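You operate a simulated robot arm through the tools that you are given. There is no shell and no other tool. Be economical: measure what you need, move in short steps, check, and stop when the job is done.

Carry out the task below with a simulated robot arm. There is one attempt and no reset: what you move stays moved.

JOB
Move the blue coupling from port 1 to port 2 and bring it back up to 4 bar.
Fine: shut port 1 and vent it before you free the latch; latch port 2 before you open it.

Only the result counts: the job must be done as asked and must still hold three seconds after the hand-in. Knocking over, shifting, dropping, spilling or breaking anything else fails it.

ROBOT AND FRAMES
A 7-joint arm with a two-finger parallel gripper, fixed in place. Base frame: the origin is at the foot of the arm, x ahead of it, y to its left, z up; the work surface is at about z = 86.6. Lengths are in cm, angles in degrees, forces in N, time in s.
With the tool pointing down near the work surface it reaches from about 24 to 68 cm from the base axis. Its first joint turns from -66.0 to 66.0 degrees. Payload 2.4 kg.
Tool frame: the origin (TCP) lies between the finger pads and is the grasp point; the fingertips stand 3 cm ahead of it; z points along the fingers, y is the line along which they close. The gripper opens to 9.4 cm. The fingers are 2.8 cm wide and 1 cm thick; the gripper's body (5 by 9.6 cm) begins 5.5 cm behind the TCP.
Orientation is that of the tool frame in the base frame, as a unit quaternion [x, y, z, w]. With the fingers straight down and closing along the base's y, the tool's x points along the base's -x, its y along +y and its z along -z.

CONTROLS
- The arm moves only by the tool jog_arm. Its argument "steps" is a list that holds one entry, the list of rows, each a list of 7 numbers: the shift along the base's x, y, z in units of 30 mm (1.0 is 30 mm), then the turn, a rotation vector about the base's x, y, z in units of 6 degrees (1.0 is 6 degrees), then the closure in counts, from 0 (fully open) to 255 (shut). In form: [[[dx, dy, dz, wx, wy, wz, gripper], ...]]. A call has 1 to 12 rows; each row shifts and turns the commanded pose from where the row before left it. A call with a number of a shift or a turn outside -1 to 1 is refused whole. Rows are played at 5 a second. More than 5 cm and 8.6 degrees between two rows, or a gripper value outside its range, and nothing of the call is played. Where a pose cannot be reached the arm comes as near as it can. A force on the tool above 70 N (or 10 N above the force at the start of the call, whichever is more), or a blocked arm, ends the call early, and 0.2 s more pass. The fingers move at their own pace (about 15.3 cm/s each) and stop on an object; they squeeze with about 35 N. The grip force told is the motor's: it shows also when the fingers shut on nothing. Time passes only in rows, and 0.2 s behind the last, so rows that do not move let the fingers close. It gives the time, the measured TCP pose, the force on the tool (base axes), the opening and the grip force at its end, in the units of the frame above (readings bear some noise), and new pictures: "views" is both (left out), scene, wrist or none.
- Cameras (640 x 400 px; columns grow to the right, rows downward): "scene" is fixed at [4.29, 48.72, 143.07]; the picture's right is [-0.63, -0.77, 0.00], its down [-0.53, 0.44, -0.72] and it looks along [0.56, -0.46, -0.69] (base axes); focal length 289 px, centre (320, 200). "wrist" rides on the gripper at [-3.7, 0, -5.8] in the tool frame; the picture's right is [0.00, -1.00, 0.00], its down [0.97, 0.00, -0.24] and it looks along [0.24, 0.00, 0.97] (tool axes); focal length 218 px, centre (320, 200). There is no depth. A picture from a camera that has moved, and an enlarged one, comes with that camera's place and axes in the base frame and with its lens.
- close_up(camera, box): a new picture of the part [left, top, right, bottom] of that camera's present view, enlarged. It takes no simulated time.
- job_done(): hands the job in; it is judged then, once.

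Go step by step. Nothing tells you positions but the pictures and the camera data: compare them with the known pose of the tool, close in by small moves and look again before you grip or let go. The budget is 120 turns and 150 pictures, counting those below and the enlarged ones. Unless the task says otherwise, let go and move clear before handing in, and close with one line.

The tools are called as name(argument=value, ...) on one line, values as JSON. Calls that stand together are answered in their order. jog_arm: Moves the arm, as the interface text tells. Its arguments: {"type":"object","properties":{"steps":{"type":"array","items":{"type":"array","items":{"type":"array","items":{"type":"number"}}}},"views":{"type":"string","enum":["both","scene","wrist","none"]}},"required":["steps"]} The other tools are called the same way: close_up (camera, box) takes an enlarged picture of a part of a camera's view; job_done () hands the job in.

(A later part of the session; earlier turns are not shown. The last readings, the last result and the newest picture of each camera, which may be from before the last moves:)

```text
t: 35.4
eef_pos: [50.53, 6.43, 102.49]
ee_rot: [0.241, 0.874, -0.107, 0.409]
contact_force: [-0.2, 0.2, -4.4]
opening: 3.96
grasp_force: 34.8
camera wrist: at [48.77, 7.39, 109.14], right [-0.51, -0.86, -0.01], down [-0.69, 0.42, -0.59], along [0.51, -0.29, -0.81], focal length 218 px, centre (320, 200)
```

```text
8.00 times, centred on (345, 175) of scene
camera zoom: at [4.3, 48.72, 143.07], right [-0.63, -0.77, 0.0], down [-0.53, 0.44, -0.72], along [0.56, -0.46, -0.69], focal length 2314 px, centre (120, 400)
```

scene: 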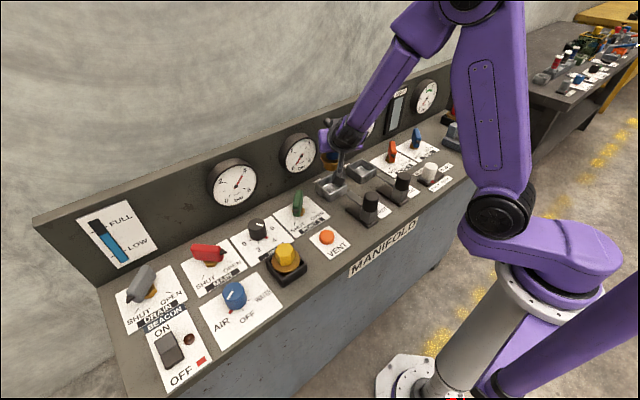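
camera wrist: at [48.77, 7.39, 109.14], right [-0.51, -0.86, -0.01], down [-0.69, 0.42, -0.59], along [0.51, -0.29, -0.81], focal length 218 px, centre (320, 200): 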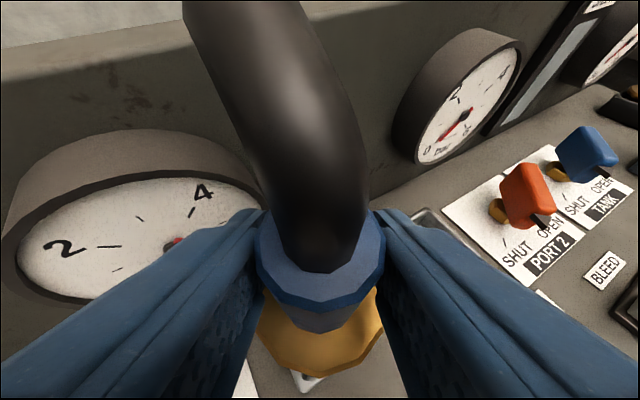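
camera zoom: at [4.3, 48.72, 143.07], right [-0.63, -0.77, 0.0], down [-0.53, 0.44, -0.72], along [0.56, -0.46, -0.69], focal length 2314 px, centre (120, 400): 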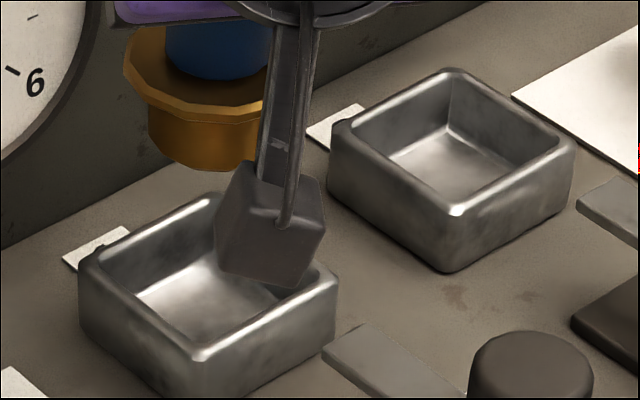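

Rim corners give a shift of about -12.25 cm in y and none in x. Moving across at height, then down to just above socket 2.

jog_arm(steps=[[[0, -0.7, 0, 0, 0, 0, 255], [0, -0.7, 0, 0, 0, 0, 255], [0, -0.7, 0, 0, 0, 0, 255], [0, -0.7, 0, 0, 0, 0, 255], [0, -0.7, 0, 0, 0, 0, 255], [0, -0.583, 0, 0, 0, 0, 255], [0, 0, -0.5, 0, 0, 0, 255], [0, 0, -0.5, 0, 0, 0, 255], [0, 0, -0.3, 0, 0, 0, 255], [0, 0, 0, 0, 0, 0, 255]]])

close_up(camera="scene", box=[320, 130, 400, 180])

```text
t: 37.5
eef_pos: [50.66, -5.81, 98.45]
ee_rot: [0.24, 0.874, -0.106, 0.409]
contact_force: [0.7, 0.6, -4.4]
opening: 3.96
grasp_force: 35.3
camera wrist: at [48.85, -4.85, 105.16], right [-0.51, -0.86, -0.01], down [-0.69, 0.42, -0.59], along [0.51, -0.29, -0.81], focal length 218 px, centre (320, 200)
```

scene: 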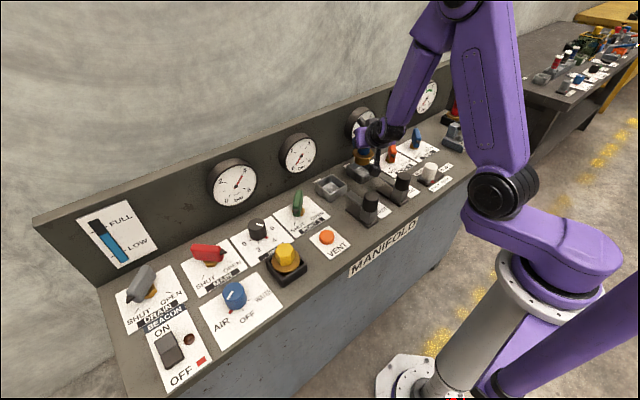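
wrist: 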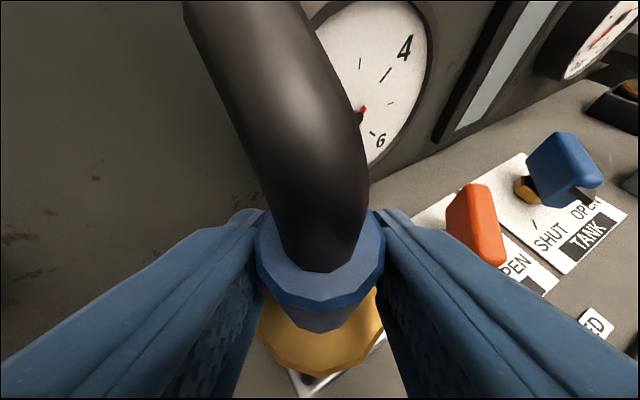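

```text
8.00 times, centred on (360, 155) of scene
camera zoom: at [4.3, 48.71, 143.07], right [-0.63, -0.77, 0.0], down [-0.53, 0.44, -0.72], along [0.56, -0.46, -0.69], focal length 2314 px, centre (0, 560)
```

zoom: 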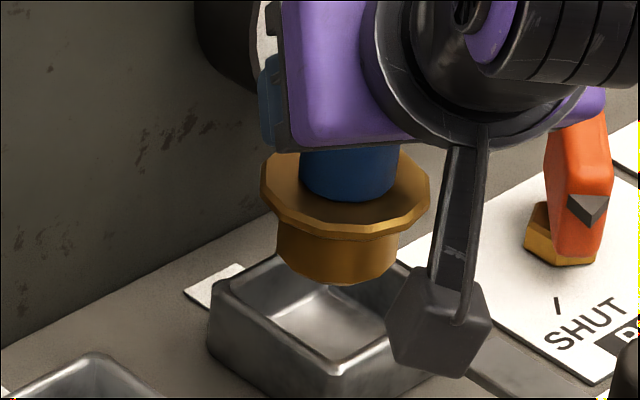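

The plug hangs over socket 2 well aligned. Lowering slowly into it.

jog_arm(steps=[[[0, 0, -0.25, 0, 0, 0, 255], [0, 0, -0.25, 0, 0, 0, 255], [0, 0, -0.25, 0, 0, 0, 255], [0, 0, -0.2, 0, 0, 0, 255], [0, 0, -0.2, 0, 0, 0, 255], [0, 0, -0.15, 0, 0, 0, 255], [0, 0, -0.08, 0, 0, 0, 255], [0, 0, 0, 0, 0, 0, 255]]])

close_up(camera="scene", box=[320, 130, 400, 180])

```text
t: 39.4
eef_pos: [50.49, -5.78, 94.38]
ee_rot: [0.241, 0.873, -0.107, 0.41]
contact_force: [0.8, -0.4, -3.9]
opening: 3.93
grasp_force: 34.9
camera wrist: at [48.81, -4.85, 101.01], right [-0.51, -0.86, -0.01], down [-0.69, 0.42, -0.59], along [0.51, -0.29, -0.81], focal length 218 px, centre (320, 200)
```

scene: 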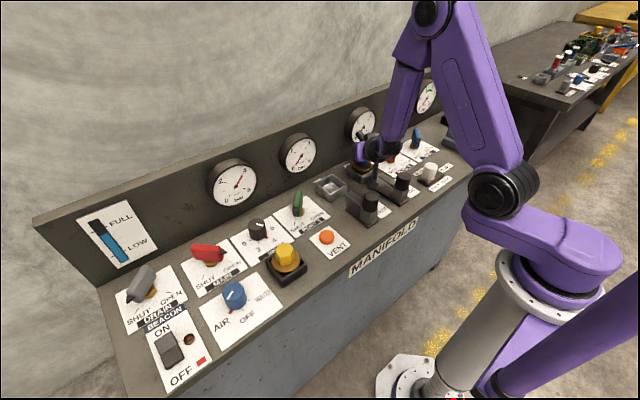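
wrist: 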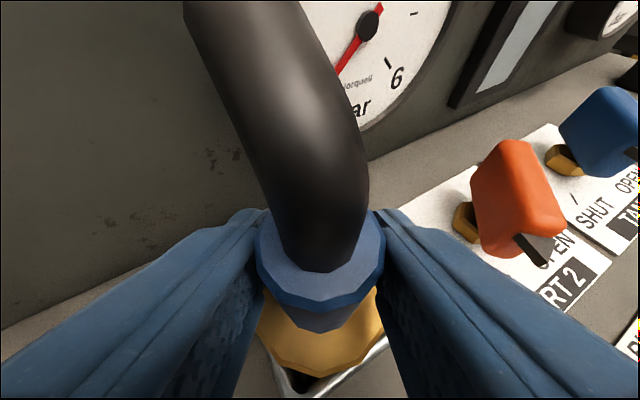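

```text
8.00 times, centred on (360, 155) of scene
camera zoom: at [4.3, 48.71, 143.07], right [-0.63, -0.77, 0.0], down [-0.53, 0.44, -0.72], along [0.56, -0.46, -0.69], focal length 2314 px, centre (0, 560)
```

zoom: 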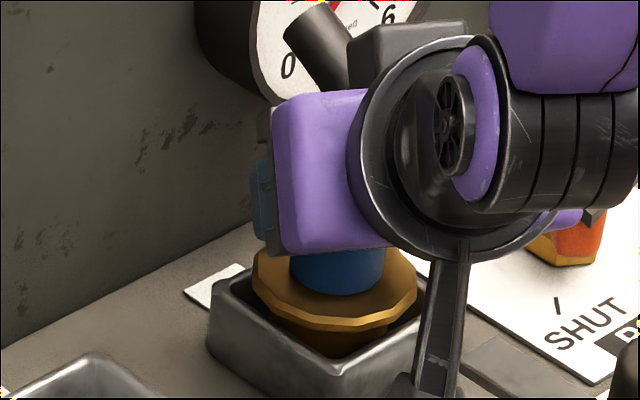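

No contact yet, and the flange is nearly at seat height. Lowering the last few millimetres until it touches.

jog_arm(steps=[[[0, 0, -0.05, 0, 0, 0, 255], [0, 0, -0.05, 0, 0, 0, 255], [0, 0, -0.05, 0, 0, 0, 255], [0, 0, 0, 0, 0, 0, 255]]], views="none")

close_up(camera="scene", box=[320, 130, 400, 180])

```text
t: 40.4
eef_pos: [50.77, -5.79, 94.03]
ee_rot: [0.241, 0.873, -0.107, 0.41]
contact_force: [-2.3, 2.1, 11.9]
opening: 3.97
grasp_force: 34.9
```

```text
8.00 times, centred on (360, 155) of scene
camera zoom: at [4.27, 48.72, 143.07], right [-0.63, -0.77, 0.0], down [-0.53, 0.44, -0.72], along [0.56, -0.46, -0.69], focal length 2314 px, centre (0, 560)
```

zoom: 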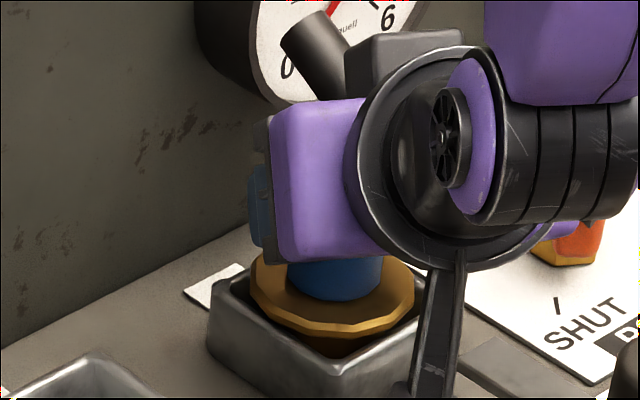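

It has seated at the same height as in port 1 (z≈94.0). I'll release, rise clear, and check.

jog_arm(steps=[[[0, 0, 0.03, 0, 0, 0, 200], [0, 0, 0, 0, 0, 0, 110], [0, 0, 0, 0, 0, 0, 60], [0, 0, 0, 0, 0, 0, 60], [0, 0, 0.5, 0, 0, 0, 60], [0, 0, 0.8, 0, 0, 0, 60], [0, 0, 0.9, 0, 0, 0, 60], [0, 0, 0.9, 0, 0, 0, 60], [0, 0, 0.9, 0, 0, 0, 60], [0, 0, 0, 0, 0, 0, 60]]])

close_up(camera="scene", box=[310, 120, 430, 220])

```text
t: 42.5
eef_pos: [50.69, -5.76, 106.01]
ee_rot: [0.241, 0.874, -0.107, 0.409]
contact_force: [-0.1, -1.2, 0.1]
opening: 7.17
grasp_force: 0.0
camera wrist: at [48.82, -4.82, 112.68], right [-0.51, -0.86, -0.01], down [-0.69, 0.41, -0.59], along [0.51, -0.29, -0.81], focal length 218 px, centre (320, 200)
```

scene: 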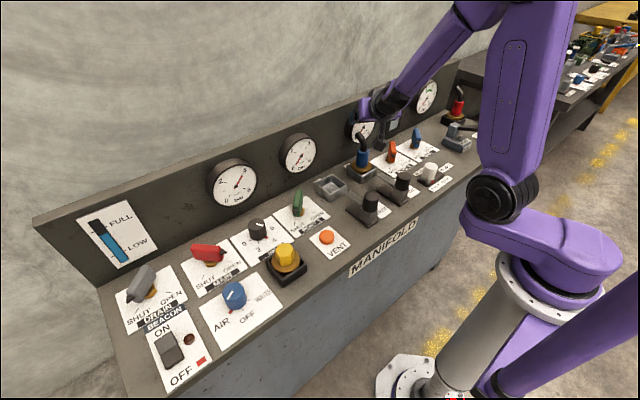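
wrist: 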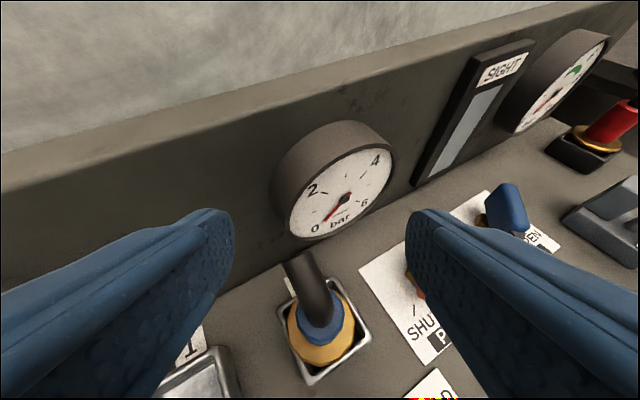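

```text
4.00 times, centred on (370, 170) of scene
camera zoom: at [4.29, 48.72, 143.07], right [-0.63, -0.77, 0.0], down [-0.53, 0.44, -0.72], along [0.56, -0.46, -0.69], focal length 1157 px, centre (120, 320)
```

zoom: 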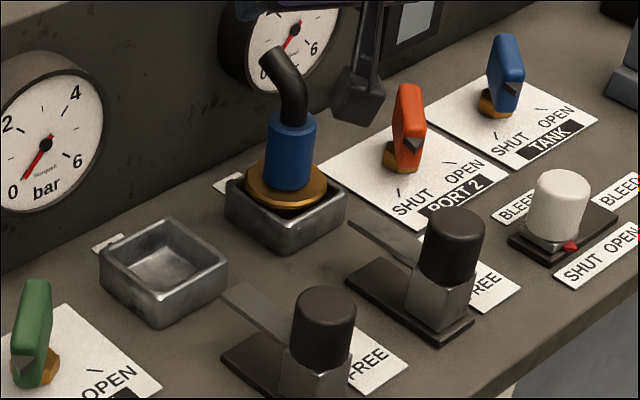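

The coupling sits upright in port 2, gauges 1 and 2 read 0, and BLEED's marker is at SHUT. Now I'll bring the tool back to vertical and go over latch 2's knob at about (37, -6).

jog_arm(steps=[[[-0.5, 0, 0, 0.51, 0.884, 0, 60], [-0.5, 0, 0, 0.51, 0.884, 0, 60], [-0.5, 0, 0, 0.51, 0.884, 0, 60], [-0.5, 0, 0, 0.51, 0.884, 0, 60], [-0.5, 0, 0, 0.51, 0.884, 0, 60], [-0.5, 0, 0, 0.51, 0.884, 0, 80], [-0.5, 0, 0, 0.51, 0.884, 0, 100], [-0.5, 0, 0, 0.51, 0.884, 0, 100]]], views="none")

jog_arm(steps=[[[-0.1, -0.02, 0, 0, 0, 1, 100], [-0.1, -0.02, 0, 0, 0, 1, 100], [-0.1, -0.02, 0, 0, 0, 1, 100], [-0.1, -0.02, 0, 0, 0, 1, 100], [-0.1, -0.02, 0, 0, 0, 1, 100], [0, 0, 0, 0, 0, 0, 100]]])

```text
t: 44.4
eef_pos: [41.31, -5.97, 105.66]
ee_rot: [0.264, 0.956, -0.033, 0.124]
contact_force: [0.2, 0.2, -0.1]
opening: 5.72
grasp_force: 0.1
out of reach, approached as far as the arm can: row 6, 7, 8
```

```text
t: 45.8
eef_pos: [36.99, -3.17, 101.23]
ee_rot: [0.007, 0.991, -0.01, 0.137]
contact_force: [-0.4, 0.3, -0.8]
opening: 5.73
grasp_force: 0.0
out of reach, approached as far as the arm can: row 1, 2, 3, 4, 5
camera wrist: at [39.0, -3.09, 107.83], right [-0.02, -1.0, 0.02], down [-1.0, 0.02, -0.03], along [0.03, -0.02, -1.0], focal length 218 px, centre (320, 200)
```

scene: 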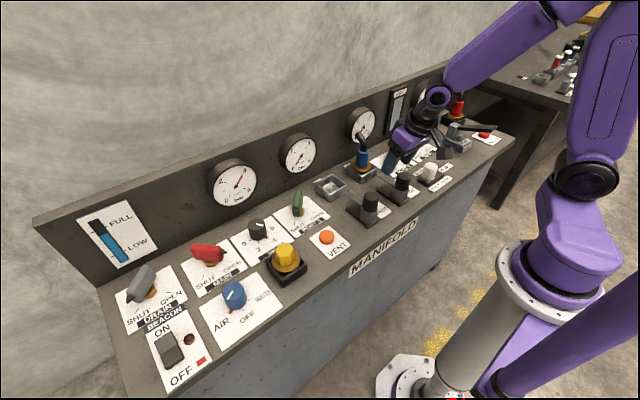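
wrist: 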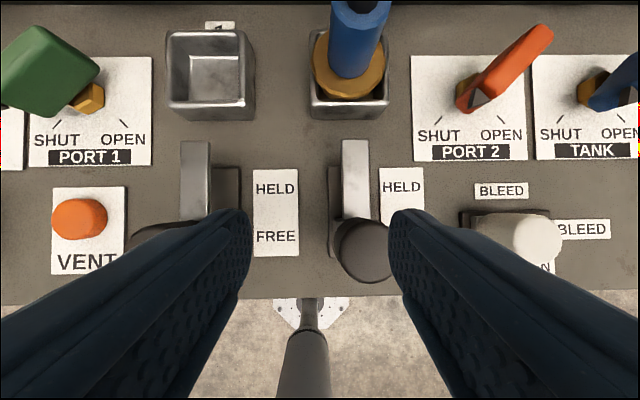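

The arm ran out of joint range on that path and is a bit tilted, though nothing was touched. I'll move up and outward to recover a good posture.

jog_arm(steps=[[[0.5, 0, 0.5, 0, 0, 0, 100], [0.5, 0, 0.5, 0, 0, 0, 100], [0.5, 0, 0.3, 0, 0, 0, 100], [0.5, 0, 0, 0, 0, 0, 100], [0, 0, 0, 0, 0, 0, 100]]])

```text
t: 47.0
eef_pos: [36.86, -2.63, 101.12]
ee_rot: [0.008, 0.991, -0.008, 0.134]
contact_force: [-0.6, 0.4, -0.2]
opening: 5.69
grasp_force: 0.1
out of reach, approached as far as the arm can: row 1, 2, 3, 4
camera wrist: at [38.83, -2.62, 107.73], right [-0.02, -1.0, 0.01], down [-1.0, 0.02, -0.03], along [0.03, -0.01, -1.0], focal length 218 px, centre (320, 200)
```

scene: 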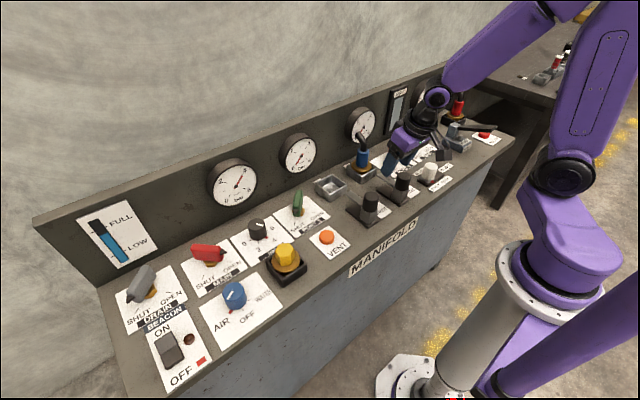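
wrist: 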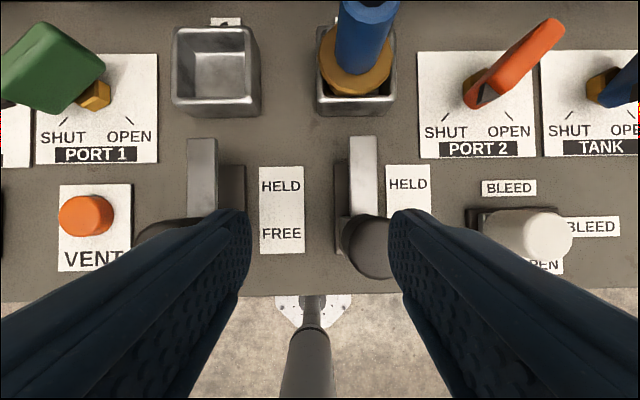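

The arm is pinned against joint limits with the elbow swung right. I'll reverse the last turns to the posture that was good, staying high.

jog_arm(steps=[[[0, 0, 0, 0, 0, -1, 100], [0, 0, 0, 0, 0, -1, 100], [0, 0, 0, 0, 0, -1, 100], [0, 0, 0, 0, 0, -1, 100], [0, 0, 0, 0, 0, -1, 100], [0, 0, 0, -0.51, -0.884, 0, 100], [0, 0, 0, -0.51, -0.884, 0, 100], [0, 0, 0, -0.51, -0.884, 0, 100], [0, 0, 0, -0.51, -0.884, 0, 100], [0, 0, 0, 0, 0, 0, 100]]])

```text
t: 49.1
eef_pos: [36.85, -2.72, 101.17]
ee_rot: [0.25, 0.908, -0.086, 0.325]
contact_force: [-0.6, -0.6, -1.0]
opening: 5.71
grasp_force: 0.0
camera wrist: at [36.09, -2.35, 107.99], right [-0.51, -0.86, -0.01], down [-0.78, 0.46, -0.43], along [0.37, -0.21, -0.9], focal length 218 px, centre (320, 200)
```

scene: 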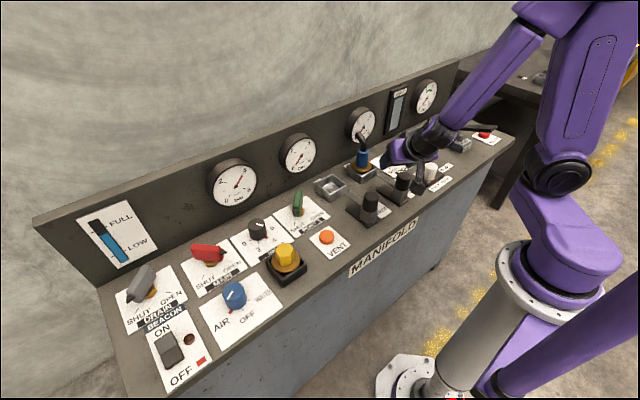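
wrist: 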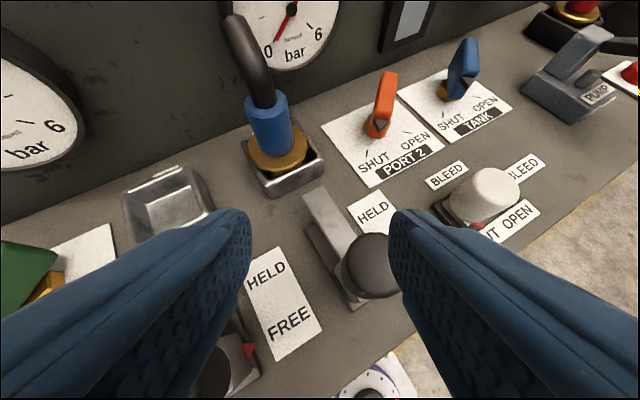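

Reachable again. I'll go up and forward to near (46, 0, 109), then undo the yaw while tilted and the tilt last, the reverse of how I came.

jog_arm(steps=[[[0, 0, 0.9, 0, 0, 0, 100], [0.3, 0.2, 0.9, 0, 0, 0, 100], [0.6, 0.3, 0.8, -0.25, -0.44, 0, 100], [0.8, 0.3, 0, -0.25, -0.44, 0, 100], [0.8, 0.3, 0, -0.25, -0.44, 0, 100], [0.5, 0.3, 0, -0.25, -0.44, 0, 100], [0, 0, 0, 0, 0, 0, 100]]], views="none")

jog_arm(steps=[[[0, 0.2, 0, 0, 0, 1, 100], [0, 0.2, 0, 0, 0, 1, 100], [0, 0.2, 0, 0, 0, 1, 100], [0, 0.2, 0, 0, 0, 1, 100], [0, 0.2, 0, 0, 0, 1, 100], [0, 0, 0, 0, 0, 0, 100]]])

```text
t: 50.8
eef_pos: [45.96, 1.57, 109.0]
ee_rot: [0.239, 0.868, -0.109, 0.42]
contact_force: [0.1, 0.3, 0.1]
opening: 5.72
grasp_force: 0.0
```

```text
t: 52.1
eef_pos: [45.64, 4.49, 108.83]
ee_rot: [0.007, 0.901, 0.002, 0.434]
contact_force: [-0.5, -0.2, 0.4]
opening: 5.73
grasp_force: 0.1
camera wrist: at [43.57, 4.43, 115.42], right [-0.01, -1.0, -0.01], down [-0.79, 0.01, -0.61], along [0.61, 0.0, -0.79], focal length 218 px, centre (320, 200)
```

scene: 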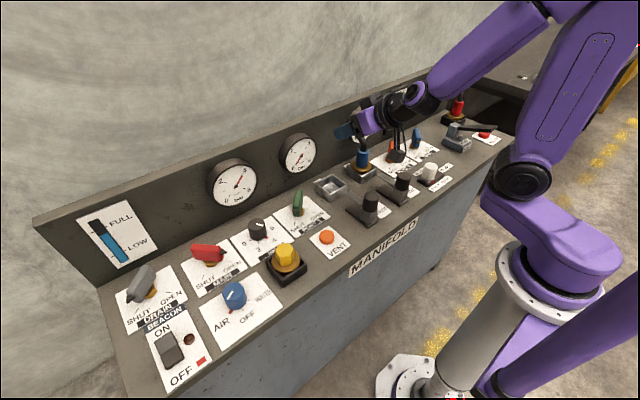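
wrist: 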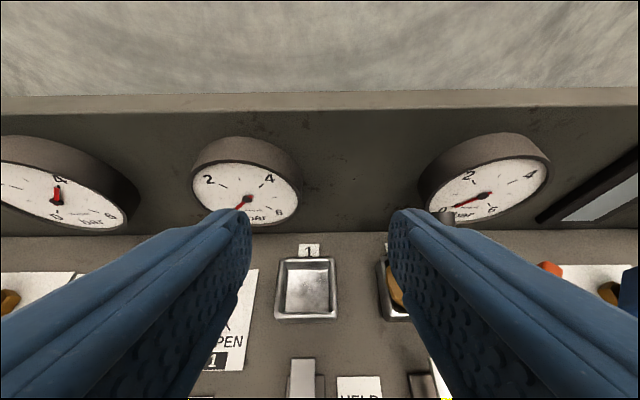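

Yaw is undone. Now I'll undo the tilt, drifting toward +y.

jog_arm(steps=[[[0, 0.3, 0.2, 0, 0.95, 0, 100], [0, 0.3, 0.2, 0, 0.95, 0, 100], [0, 0.3, 0.2, 0, 0.95, 0, 100], [0, 0.3, 0, 0, 0.95, 0, 100], [0, 0.3, 0, 0, 0.95, 0, 100], [0, 0.3, 0, 0, 0.95, 0, 100], [0, 0, 0, 0, 0.95, 0, 100], [0, 0, 0, 0, 0.95, 0, 100], [0, 0, 0, 0, 0.97, 0, 100], [0, 0, 0, 0, 0, 0, 100]]], views="scene")

```text
t: 54.4
eef_pos: [45.76, 8.82, 110.25]
ee_rot: [0.007, 0.982, 0.002, 0.187]
contact_force: [-0.2, 0.3, 0.1]
opening: 5.73
grasp_force: 0.0
out of reach, approached as far as the arm can: row 2, 6, 7, 8, 9
```

scene: 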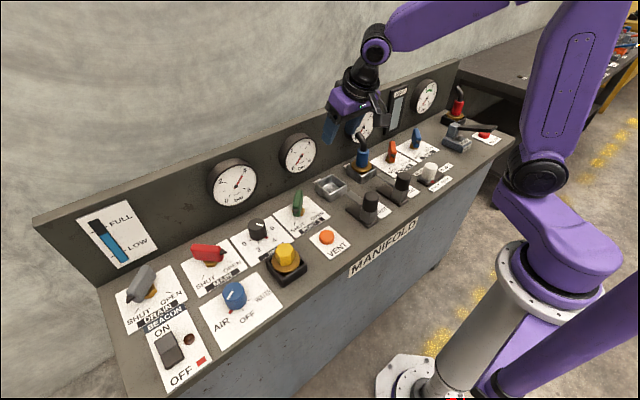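

Still pinned at about 21° of tilt, with the base joint swung right. I'll move well to +y, keeping this tilt, to draw the base joint back.

jog_arm(steps=[[[0, 0.8, 0.3, 0, -0.5, 0, 100], [0, 0.8, 0.3, 0, -0.5, 0, 100], [0, 0.8, 0.3, 0, 0, 0, 100], [0, 0.8, 0.3, 0, 0, 0, 100], [0, 0.8, 0.3, 0, 0, 0, 100], [0, 0.8, 0.3, 0, 0, 0, 100], [0, 0.8, 0, 0, 0, 0, 100], [0, 0, 0, 0, 0.5, 0, 100], [0, 0, 0, 0, 0.5, 0, 100], [0, 0, 0, 0, 0.5, 0, 100], [0, 0, 0, 0, 0, 0, 100]]], views="scene")

```text
t: 56.8
eef_pos: [45.16, 25.71, 115.53]
ee_rot: [0.008, 0.985, 0.001, 0.173]
contact_force: [-0.2, 0.4, -0.7]
opening: 5.74
grasp_force: 0.0
out of reach, approached as far as the arm can: row 10
```

scene: 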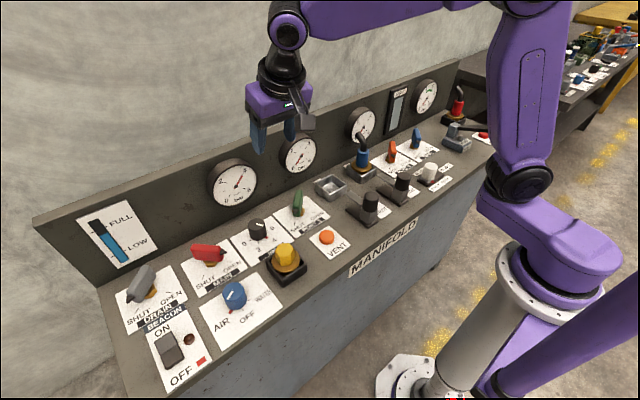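

The limit is a wrist/elbow posture rather than the base joint. Up here in free space I'll try yawing the opposite way to swing the elbow back, then untilt.

jog_arm(steps=[[[0, -0.3, 0, 0, -1, 0, 100], [0, -0.3, 0, 0, -1, 0, 100], [0, -0.3, 0, 0, -1, 0, 100], [0, -0.3, 0, 0, 0, 1, 100], [0, 0, 0, 0, 0, 1, 100], [0, 0, 0, 0, 0, 1, 100], [0, 0, 0, 0, 0, 1, 100], [0, 0, 0, 0, 0, 1, 100], [0, 0, 0, 0, 0, 1, 100], [0, 0, 0, 0, 0, 1, 100], [0, 0, 0, 0, 0, 0, 100]]], views="scene")

```text
t: 59.1
eef_pos: [39.99, 23.55, 113.88]
ee_rot: [-0.31, 0.897, 0.106, 0.295]
contact_force: [-1.0, -0.5, 0.1]
opening: 5.71
grasp_force: 0.1
out of reach, approached as far as the arm can: row 9, 10
```

scene: 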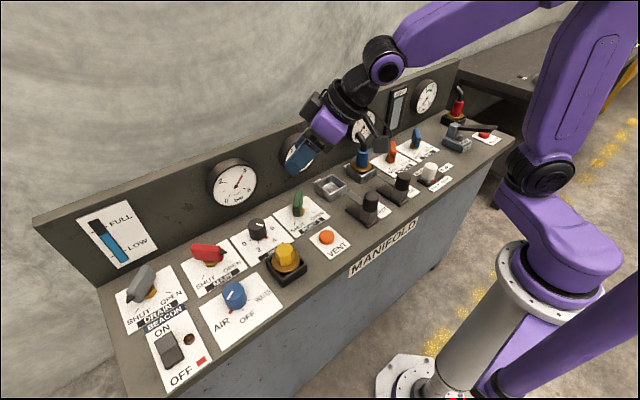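

That went the wrong way. I'll swing yaw the other direction (to about -40°) while moving left, then untilt in small increments.

jog_arm(steps=[[[0.2, 0.1, 0, 0, 0, -1, 100], [0.2, 0.1, 0, 0, 0, -1, 100], [0.2, 0.1, 0, 0, 0, -1, 100], [0.2, 0.1, 0, 0, 0, -1, 100], [0.2, 0.1, 0, 0, 0, -1, 100], [0.2, 0.1, 0, 0, 0, -1, 100], [0, 0.1, 0, 0, 0, -1, 100], [0, 0.1, 0, 0, 0, -1, 100], [0, 0, 0, 0, 0, -1, 100], [0, 0, 0, 0, 0, -1, 100], [0, 0, 0, 0, 0, -1, 100], [0, 0, 0, 0, 0, 0, 100]]], views="scene")

```text
t: 61.8
eef_pos: [43.48, 25.96, 113.9]
ee_rot: [0.229, 0.921, -0.072, 0.306]
contact_force: [0.4, 0.5, 0.2]
opening: 5.69
grasp_force: 0.0
```

scene: 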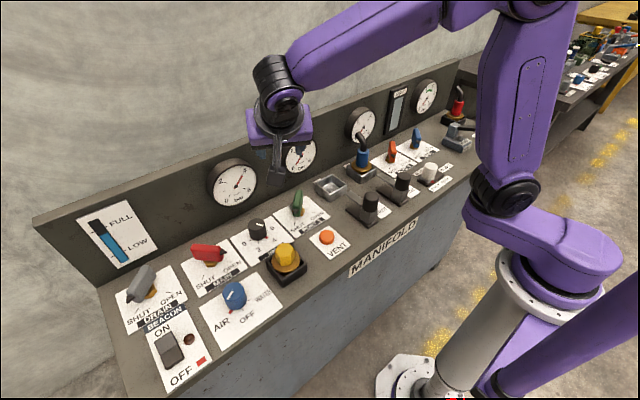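

The base has come back left. Now I'll untilt in small increments here.

jog_arm(steps=[[[0, 0, 0, 0.26, 0.49, 0, 100], [0, 0, 0, 0.26, 0.49, 0, 100], [0, 0, 0, 0.26, 0.49, 0, 100], [0, 0, 0, 0.26, 0.49, 0, 100], [0, 0, 0, 0.26, 0.49, 0, 100], [0, 0, 0, 0.26, 0.49, 0, 100], [0, 0, 0, 0.26, 0.49, 0, 100], [0, 0, 0, 0.26, 0.49, 0, 100], [0, 0, 0, 0.26, 0.49, 0, 100], [0, 0, 0, 0.26, 0.49, 0, 100], [0, 0, 0, 0.26, 0.49, 0, 100], [0, 0, 0, 0, 0, 0, 100]]], views="scene")

```text
t: 64.3
eef_pos: [43.67, 25.93, 113.87]
ee_rot: [0.24, 0.96, -0.032, 0.141]
contact_force: [-0.1, 1.0, -0.1]
opening: 5.73
grasp_force: 0.1
out of reach, approached as far as the arm can: row 7, 8, 9, 10, 11
```

scene: 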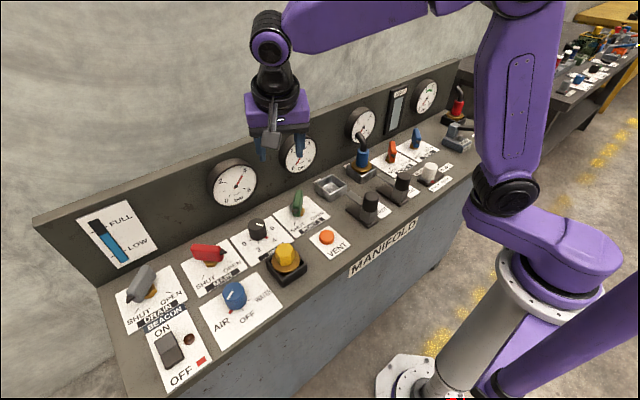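

Still about 17° short, because the forearm is too level. I'll move in and down toward (39, 19, 103), a pose that worked vertically, and untilt there.

jog_arm(steps=[[[-0.2, -0.3, -0.5, 0, 0, 0, 100], [-0.2, -0.3, -0.5, 0, 0, 0, 100], [-0.2, -0.3, -0.5, 0, 0, 0, 100], [-0.2, -0.3, -0.5, 0, 0, 0, 100], [-0.2, -0.3, -0.5, 0, 0, 0, 100], [-0.2, -0.3, -0.5, 0, 0, 0, 100], [-0.2, -0.3, -0.5, 0, 0, 0, 100], [0, 0, 0, 0.26, 0.49, 0, 100], [0, 0, 0, 0.26, 0.49, 0, 100], [0, 0, 0, 0.26, 0.49, 0, 100], [0, 0, 0, 0.26, 0.49, 0, 100], [0, 0, 0, 0, 0, 0, 100]]], views="scene")

```text
t: 67.0
eef_pos: [39.34, 19.64, 103.28]
ee_rot: [0.241, 0.964, -0.024, 0.112]
contact_force: [0.1, -0.6, 0.3]
opening: 5.73
grasp_force: 0.0
out of reach, approached as far as the arm can: row 9, 10, 11
```

scene: 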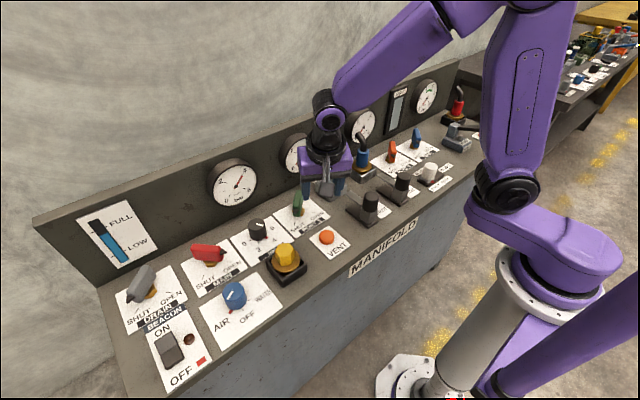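

Only 13° left and the arm looks close to its earlier posture. I'll take the yaw out here, then the remaining tilt.

jog_arm(steps=[[[0, 0, 0, 0, 0, 0.8, 100], [0, 0, 0, 0, 0, 0.8, 100], [0, 0, 0, 0, 0, 0.8, 100], [0, 0, 0, 0, 0, 0.8, 100], [0, 0, 0, 0, 0, 0.8, 100], [0, 0, 0, 0, 0, 0.8, 100], [0, 0, 0, 0, 0.3, 0, 100], [0, 0, 0, 0, 0.3, 0, 100], [0, 0, 0, 0, 0.3, 0, 100], [0, 0, 0, 0, 0.3, 0, 100], [0, 0, 0, 0, 0.3, 0, 100], [0, 0, 0, 0, 0, 0, 100]]], views="scene")

```text
t: 69.5
eef_pos: [38.77, 19.88, 103.19]
ee_rot: [-0.005, 0.993, 0.003, 0.119]
contact_force: [0.6, 0.1, -0.8]
opening: 5.69
grasp_force: 0.0
out of reach, approached as far as the arm can: row 6, 8, 10
```

scene: 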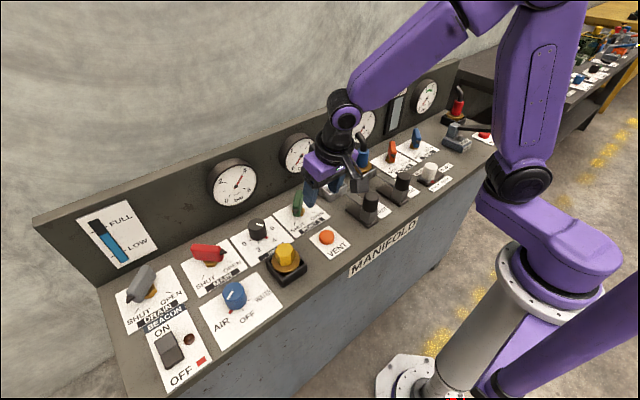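

Positive yaw seems blocked by the last joint, so I'll go much further in negative yaw to free it, then untilt there.

jog_arm(steps=[[[0, 0, 0.3, 0, 0, -1, 100], [0, 0, 0.3, 0, 0, -1, 100], [0, 0, 0.3, 0, 0, -1, 100], [0, 0, 0.3, 0, 0, -1, 100], [0, 0, 0, 0, 0, -1, 100], [0, 0, 0, 0, 0, -1, 100], [0, 0, 0, 0, 0, -1, 100], [0, 0, 0, 0, 0, -1, 100], [0, 0, 0, 0, 0, -1, 100], [0, 0, 0, 0, 0, -1, 100], [0, 0, 0, 0, 0, -1, 100], [0, 0, 0, 0, 0, 0, 100]]], views="scene")

```text
t: 72.2
eef_pos: [35.04, 19.97, 105.8]
ee_rot: [0.535, 0.838, -0.055, 0.093]
contact_force: [0.5, -0.3, -1.2]
opening: 5.72
grasp_force: 0.1
out of reach, approached as far as the arm can: row 1, 4
```

scene: 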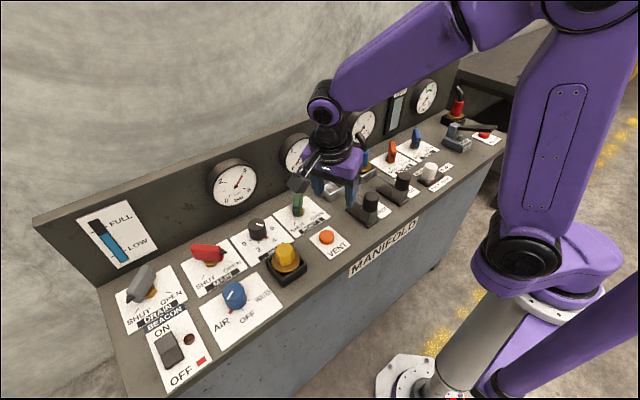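

Now the base has swung left and the last joint is free. Untilting here.

jog_arm(steps=[[[0.2, 0, 0, 0.36, 0.17, 0, 100], [0.2, 0, 0, 0.36, 0.17, 0, 100], [0.2, 0, 0, 0.36, 0.17, 0, 100], [0.2, 0, 0, 0.36, 0.17, 0, 100], [0.2, 0, 0, 0.36, 0.17, 0, 100], [0, 0, 0, 0, 0, 0, 100]]], views="scene")

```text
t: 73.5
eef_pos: [35.1, 19.99, 105.9]
ee_rot: [0.536, 0.837, -0.055, 0.093]
contact_force: [0.3, -0.2, -0.1]
opening: 5.73
grasp_force: 0.0
out of reach, approached as far as the arm can: row 1, 2, 3, 4, 5
```

scene: 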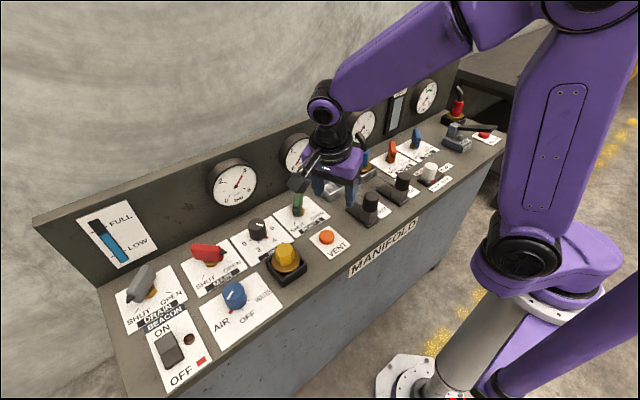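

I gather a wrist-bend limit is tying the tilt to the forearm. A vertical tool isn't essential, so I'll use about 40° of tilt at yaw 0 for latch 2. First I'll restore the tilt and take the yaw out, staying high.

jog_arm(steps=[[[0.3, 0, 0.4, -0.9, -0.42, 0, 100], [0.3, 0, 0.4, -0.9, -0.42, 0, 100], [0.3, 0, 0.4, -0.9, -0.42, 0, 100], [0.3, 0, 0.4, -0.9, -0.42, 0, 100], [0.3, 0, 0, -0.9, -0.42, 0, 100], [0.2, -0.3, 0, 0, 0, 1, 100], [0.2, -0.3, 0, 0, 0, 1, 100], [0.2, -0.3, 0, 0, 0, 1, 100], [0, -0.3, 0, 0, 0, 1, 100], [0, -0.3, 0, 0, 0, 1, 100], [0, -0.3, 0, 0, 0, 1, 100], [0, 0, 0, 0, 0, 0, 100]]], views="scene")

```text
t: 76.2
eef_pos: [41.3, 14.54, 110.52]
ee_rot: [0.232, 0.904, -0.086, 0.349]
contact_force: [-1.0, -0.1, 0.2]
opening: 5.74
grasp_force: 0.1
```

scene: 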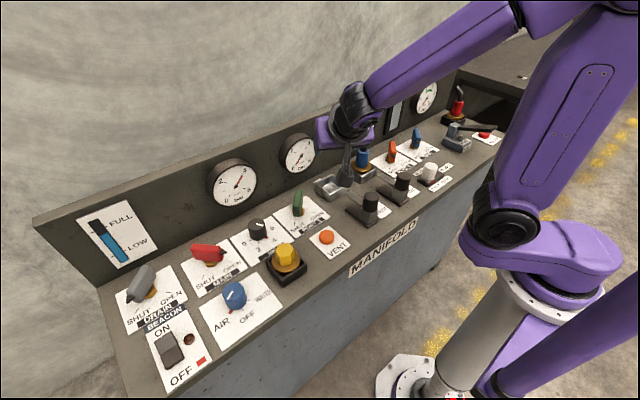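

Fully reachable again. Now taking out the remaining yaw and moving over latch 2.

jog_arm(steps=[[[0, -0.68, 0, 0, 0, 0.97, 100], [0, -0.68, 0, 0, 0, 0.97, 100], [0, -0.68, 0, 0, 0, 0.97, 100], [0, -0.68, 0, 0, 0, 0.97, 100], [0, -0.68, 0, 0, 0, 0.97, 100], [-0.25, -0.68, 0, 0, 0, 0, 100], [-0.25, -0.68, 0, 0, 0, 0, 100], [-0.25, -0.68, -0.3, 0, 0, 0, 100], [-0.25, -0.68, -0.4, 0, 0, 0, 100], [-0.25, -0.68, -0.5, 0, 0, 0, 100], [0, 0, 0, 0, 0, 0, 100]]])

```text
t: 78.5
eef_pos: [38.05, -4.38, 107.28]
ee_rot: [0.0, 0.933, 0.005, 0.36]
contact_force: [-1.0, -0.1, 0.3]
opening: 5.71
grasp_force: 0.1
out of reach, approached as far as the arm can: row 4, 5, 6, 7
camera wrist: at [36.81, -4.46, 114.15], right [0.0, -1.0, -0.01], down [-0.88, 0.0, -0.47], along [0.47, 0.01, -0.88], focal length 218 px, centre (320, 200)
```

scene: 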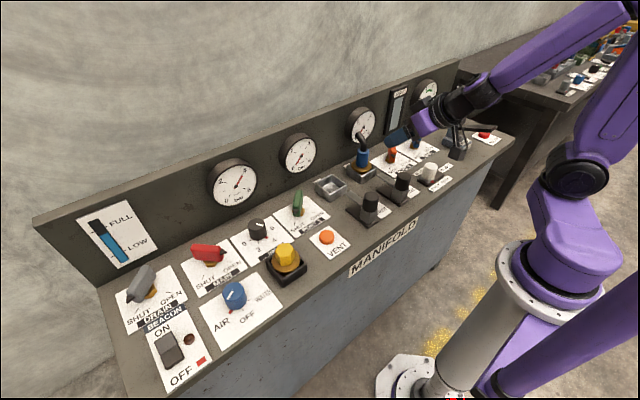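
wrist: 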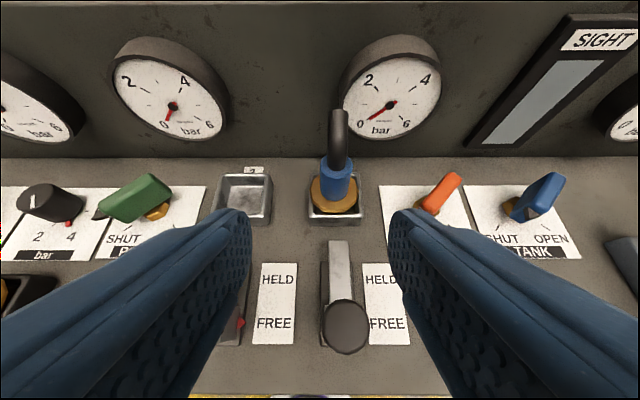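

Close to the knob, at about (36.4, -6.2), but near a limit; a little negative yaw relaxes the arm and the knob is round. I'll yaw -20° and centre over it.

jog_arm(steps=[[[0, 0, 0, 0, 0, -0.85, 100], [0, 0, 0, 0, 0, -0.85, 100], [0, 0, 0, 0, 0, -0.85, 100], [0, 0, 0, 0, 0, -0.85, 100], [-0.15, -0.3, -0.2, 0, 0, 0, 100], [-0.15, -0.3, -0.3, 0, 0, 0, 100], [-0.15, 0, -0.5, 0, 0, 0, 100], [0, 0, -0.5, 0, 0, 0, 100], [0, 0, 0, 0, 0, 0, 100]]])

```text
t: 80.5
eef_pos: [36.73, -6.27, 102.76]
ee_rot: [0.165, 0.918, -0.06, 0.355]
contact_force: [-0.2, 0.1, 0.3]
opening: 5.7
grasp_force: 0.0
camera wrist: at [35.59, -5.95, 109.65], right [-0.35, -0.94, -0.01], down [-0.82, 0.31, -0.47], along [0.45, -0.16, -0.88], focal length 218 px, centre (320, 200)
```

scene: 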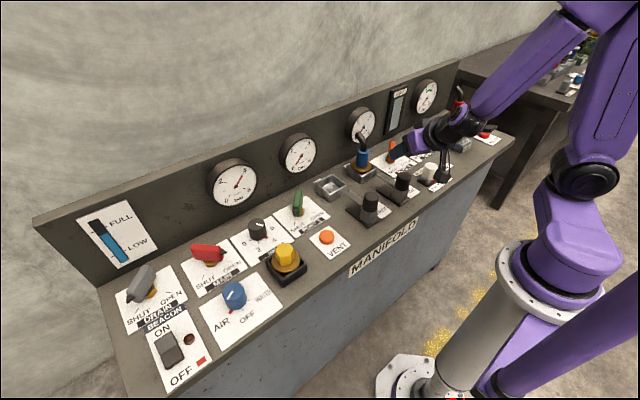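
wrist: 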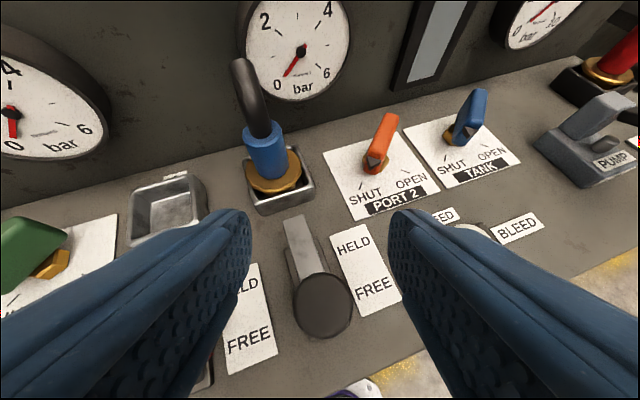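

Knob 2 at (36.4, -6.26) lies right under the TCP. Lowering around it.

jog_arm(steps=[[[-0.05, 0, -0.7, 0, 0, 0, 100], [0, 0, -0.7, 0, 0, 0, 100], [0, 0, -0.7, 0, 0, 0, 100], [0, 0, -0.6, 0, 0, 0, 100], [0, 0, -0.4, 0, 0, 0, 100], [0, 0, 0, 0, 0, 0, 100]]])

```text
t: 82.0
eef_pos: [37.0, -6.07, 93.56]
ee_rot: [0.165, 0.918, -0.059, 0.356]
contact_force: [0.0, -0.3, 0.1]
opening: 5.71
grasp_force: 0.1
out of reach, approached as far as the arm can: row 2
camera wrist: at [35.79, -5.75, 100.42], right [-0.35, -0.94, -0.01], down [-0.82, 0.31, -0.47], along [0.45, -0.16, -0.88], focal length 218 px, centre (320, 200)
```

scene: 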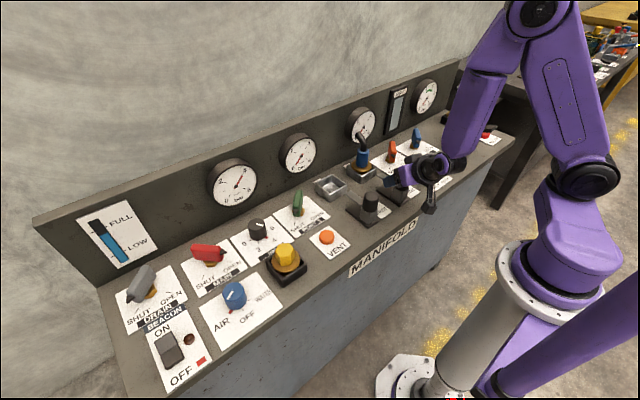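
wrist: 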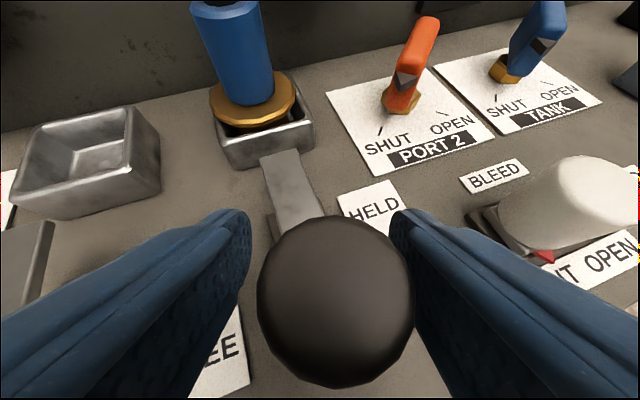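

The knob is between the fingers, a few millimetres right. I'll centre, grip and slide it +x toward HELD.

jog_arm(steps=[[[-0.04, -0.1, 0, 0, 0, 0, 100], [0, 0, 0, 0, 0, 0, 255], [0, 0, 0, 0, 0, 0, 255], [0.15, 0, 0, 0, 0, 0, 255], [0.2, 0, 0, 0, 0, 0, 255], [0.2, 0, 0, 0, 0, 0, 255], [0.2, 0, 0, 0, 0, 0, 255], [0.2, 0, 0, 0, 0, 0, 255], [0.15, 0, 0, 0, 0, 0, 255], [0, 0, 0, 0, 0, 0, 255]]])

close_up(camera="scene", box=[310, 120, 430, 220])

```text
t: 84.2
eef_pos: [40.07, -6.39, 93.67]
ee_rot: [0.166, 0.918, -0.06, 0.356]
contact_force: [-0.1, -15.1, 5.6]
opening: 4.1
grasp_force: 44.8
camera wrist: at [38.96, -6.1, 100.42], right [-0.35, -0.94, -0.01], down [-0.82, 0.31, -0.47], along [0.45, -0.16, -0.88], focal length 218 px, centre (320, 200)
```

scene: 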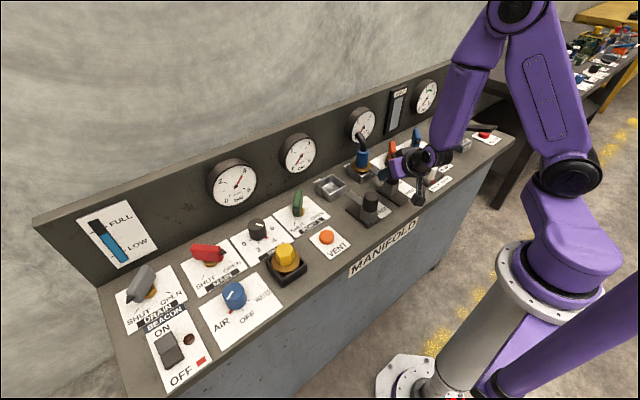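
wrist: 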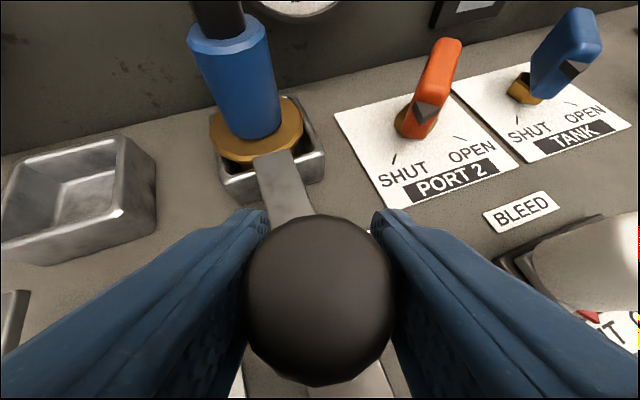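

```text
4.00 times, centred on (370, 170) of scene
camera zoom: at [4.29, 48.68, 143.08], right [-0.63, -0.77, 0.0], down [-0.53, 0.44, -0.72], along [0.56, -0.46, -0.69], focal length 1157 px, centre (120, 320)
```

zoom: 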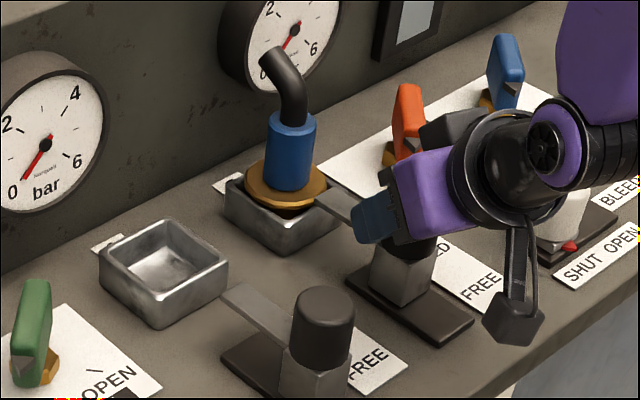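

The latch is sliding well and its tongue is now over the flange. I'll push on to the stop.

jog_arm(steps=[[[0.1, 0.02, 0, 0, 0, 0, 255], [0.1, 0, 0, 0, 0, 0, 255], [0.1, 0, 0, 0, 0, 0, 255], [0.1, 0, 0, 0, 0, 0, 255], [0, 0, 0, 0, 0, 0, 255]]], views="wrist")

```text
t: 85.3
eef_pos: [41.32, -6.43, 93.51]
ee_rot: [0.167, 0.918, -0.06, 0.355]
contact_force: [1.0, -23.8, -3.9]
opening: 4.12
grasp_force: 44.6
camera wrist: at [40.13, -6.1, 100.42], right [-0.35, -0.94, -0.01], down [-0.82, 0.31, -0.47], along [0.45, -0.16, -0.88], focal length 218 px, centre (320, 200)
```

wrist: 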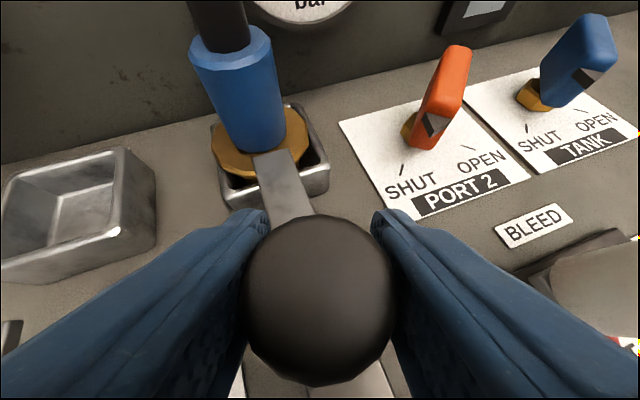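

At x≈41.3, near latch 1's old HELD position. Two more small pushes to check for the stop, easing the side load.

jog_arm(steps=[[[0.08, -0.08, 0, 0, 0, 0, 255], [0.08, 0, 0, 0, 0, 0, 255], [0.08, 0, 0, 0, 0, 0, 255], [0, 0, 0, 0, 0, 0, 255]]], views="wrist")

```text
t: 86.3
eef_pos: [41.52, -6.5, 93.47]
ee_rot: [0.163, 0.92, -0.061, 0.35]
contact_force: [-38.3, 1.3, 11.5]
opening: 4.13
grasp_force: 44.9
camera wrist: at [40.45, -6.17, 100.27], right [-0.34, -0.94, 0.0], down [-0.83, 0.31, -0.46], along [0.44, -0.16, -0.89], focal length 218 px, centre (320, 200)
```

wrist: 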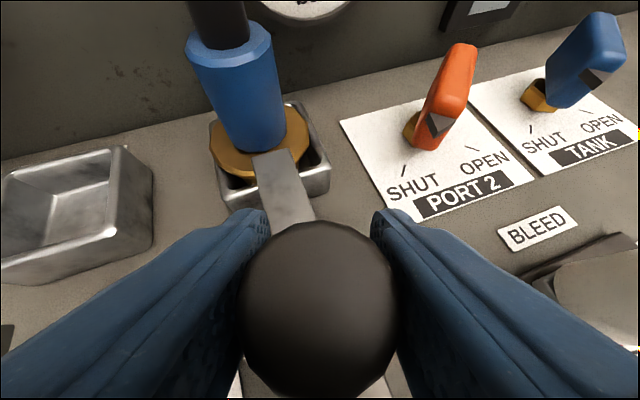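

Latch 2 is firmly at its HELD stop. Releasing, rising, and moving to look at the PORT 2 handle.

jog_arm(steps=[[[-0.05, 0, 0, 0, 0, 0, 220], [0, 0, 0, 0, 0, 0, 100], [0, 0, 0, 0, 0, 0, 100], [0, 0, 0.8, 0, 0, 0, 100], [0, 0, 0.9, 0, 0, 0, 100], [0, 0, 0.9, 0, 0, 0, 100], [0, 0, 0.9, 0, 0, 0, 100], [0, -0.6, 0.5, 0, 0, 0, 100], [0, -0.6, 0.3, 0, 0, 0, 100], [0, -0.6, 0, 0, 0, 0, 100], [0, -0.6, 0, 0, 0, 0, 100], [0, 0, 0, 0, 0, 0, 100]]])

close_up(camera="scene", box=[310, 120, 430, 220])

```text
t: 89.0
eef_pos: [41.76, -13.69, 106.51]
ee_rot: [0.166, 0.918, -0.06, 0.355]
contact_force: [0.5, 0.0, 0.8]
opening: 5.75
grasp_force: 0.1
camera wrist: at [40.71, -13.4, 113.28], right [-0.35, -0.94, -0.01], down [-0.82, 0.31, -0.47], along [0.45, -0.16, -0.88], focal length 218 px, centre (320, 200)
```

scene: 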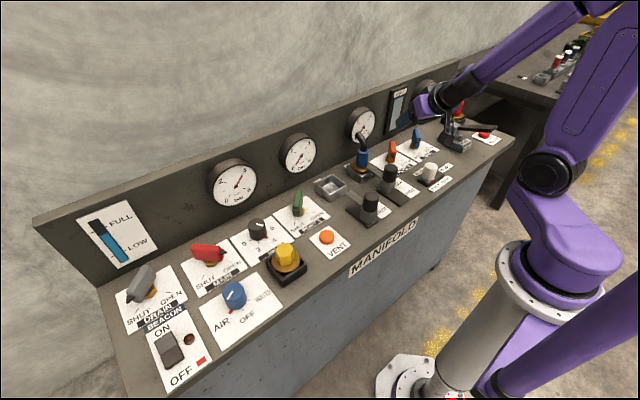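
wrist: 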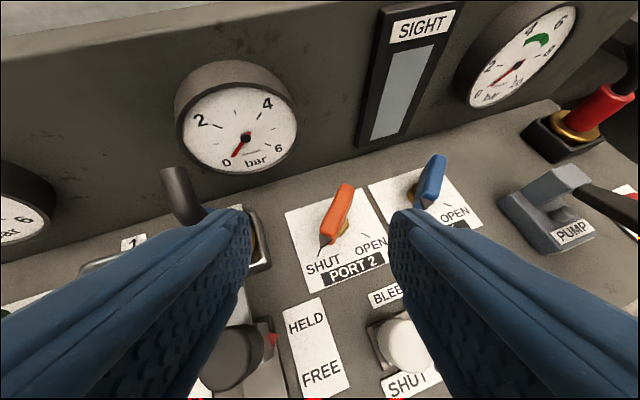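

```text
4.00 times, centred on (370, 170) of scene
camera zoom: at [4.29, 48.71, 143.07], right [-0.63, -0.77, 0.0], down [-0.53, 0.44, -0.72], along [0.56, -0.46, -0.69], focal length 1157 px, centre (120, 320)
```

zoom: 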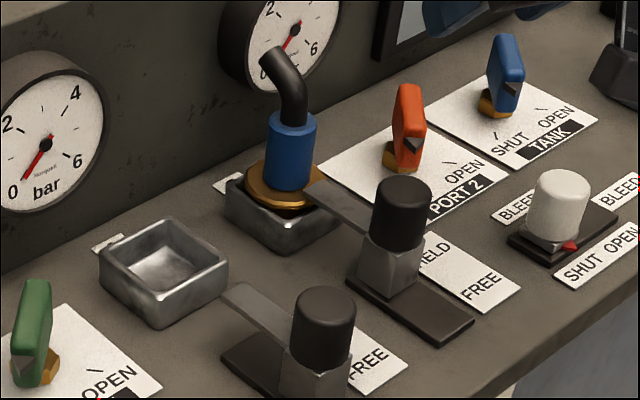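

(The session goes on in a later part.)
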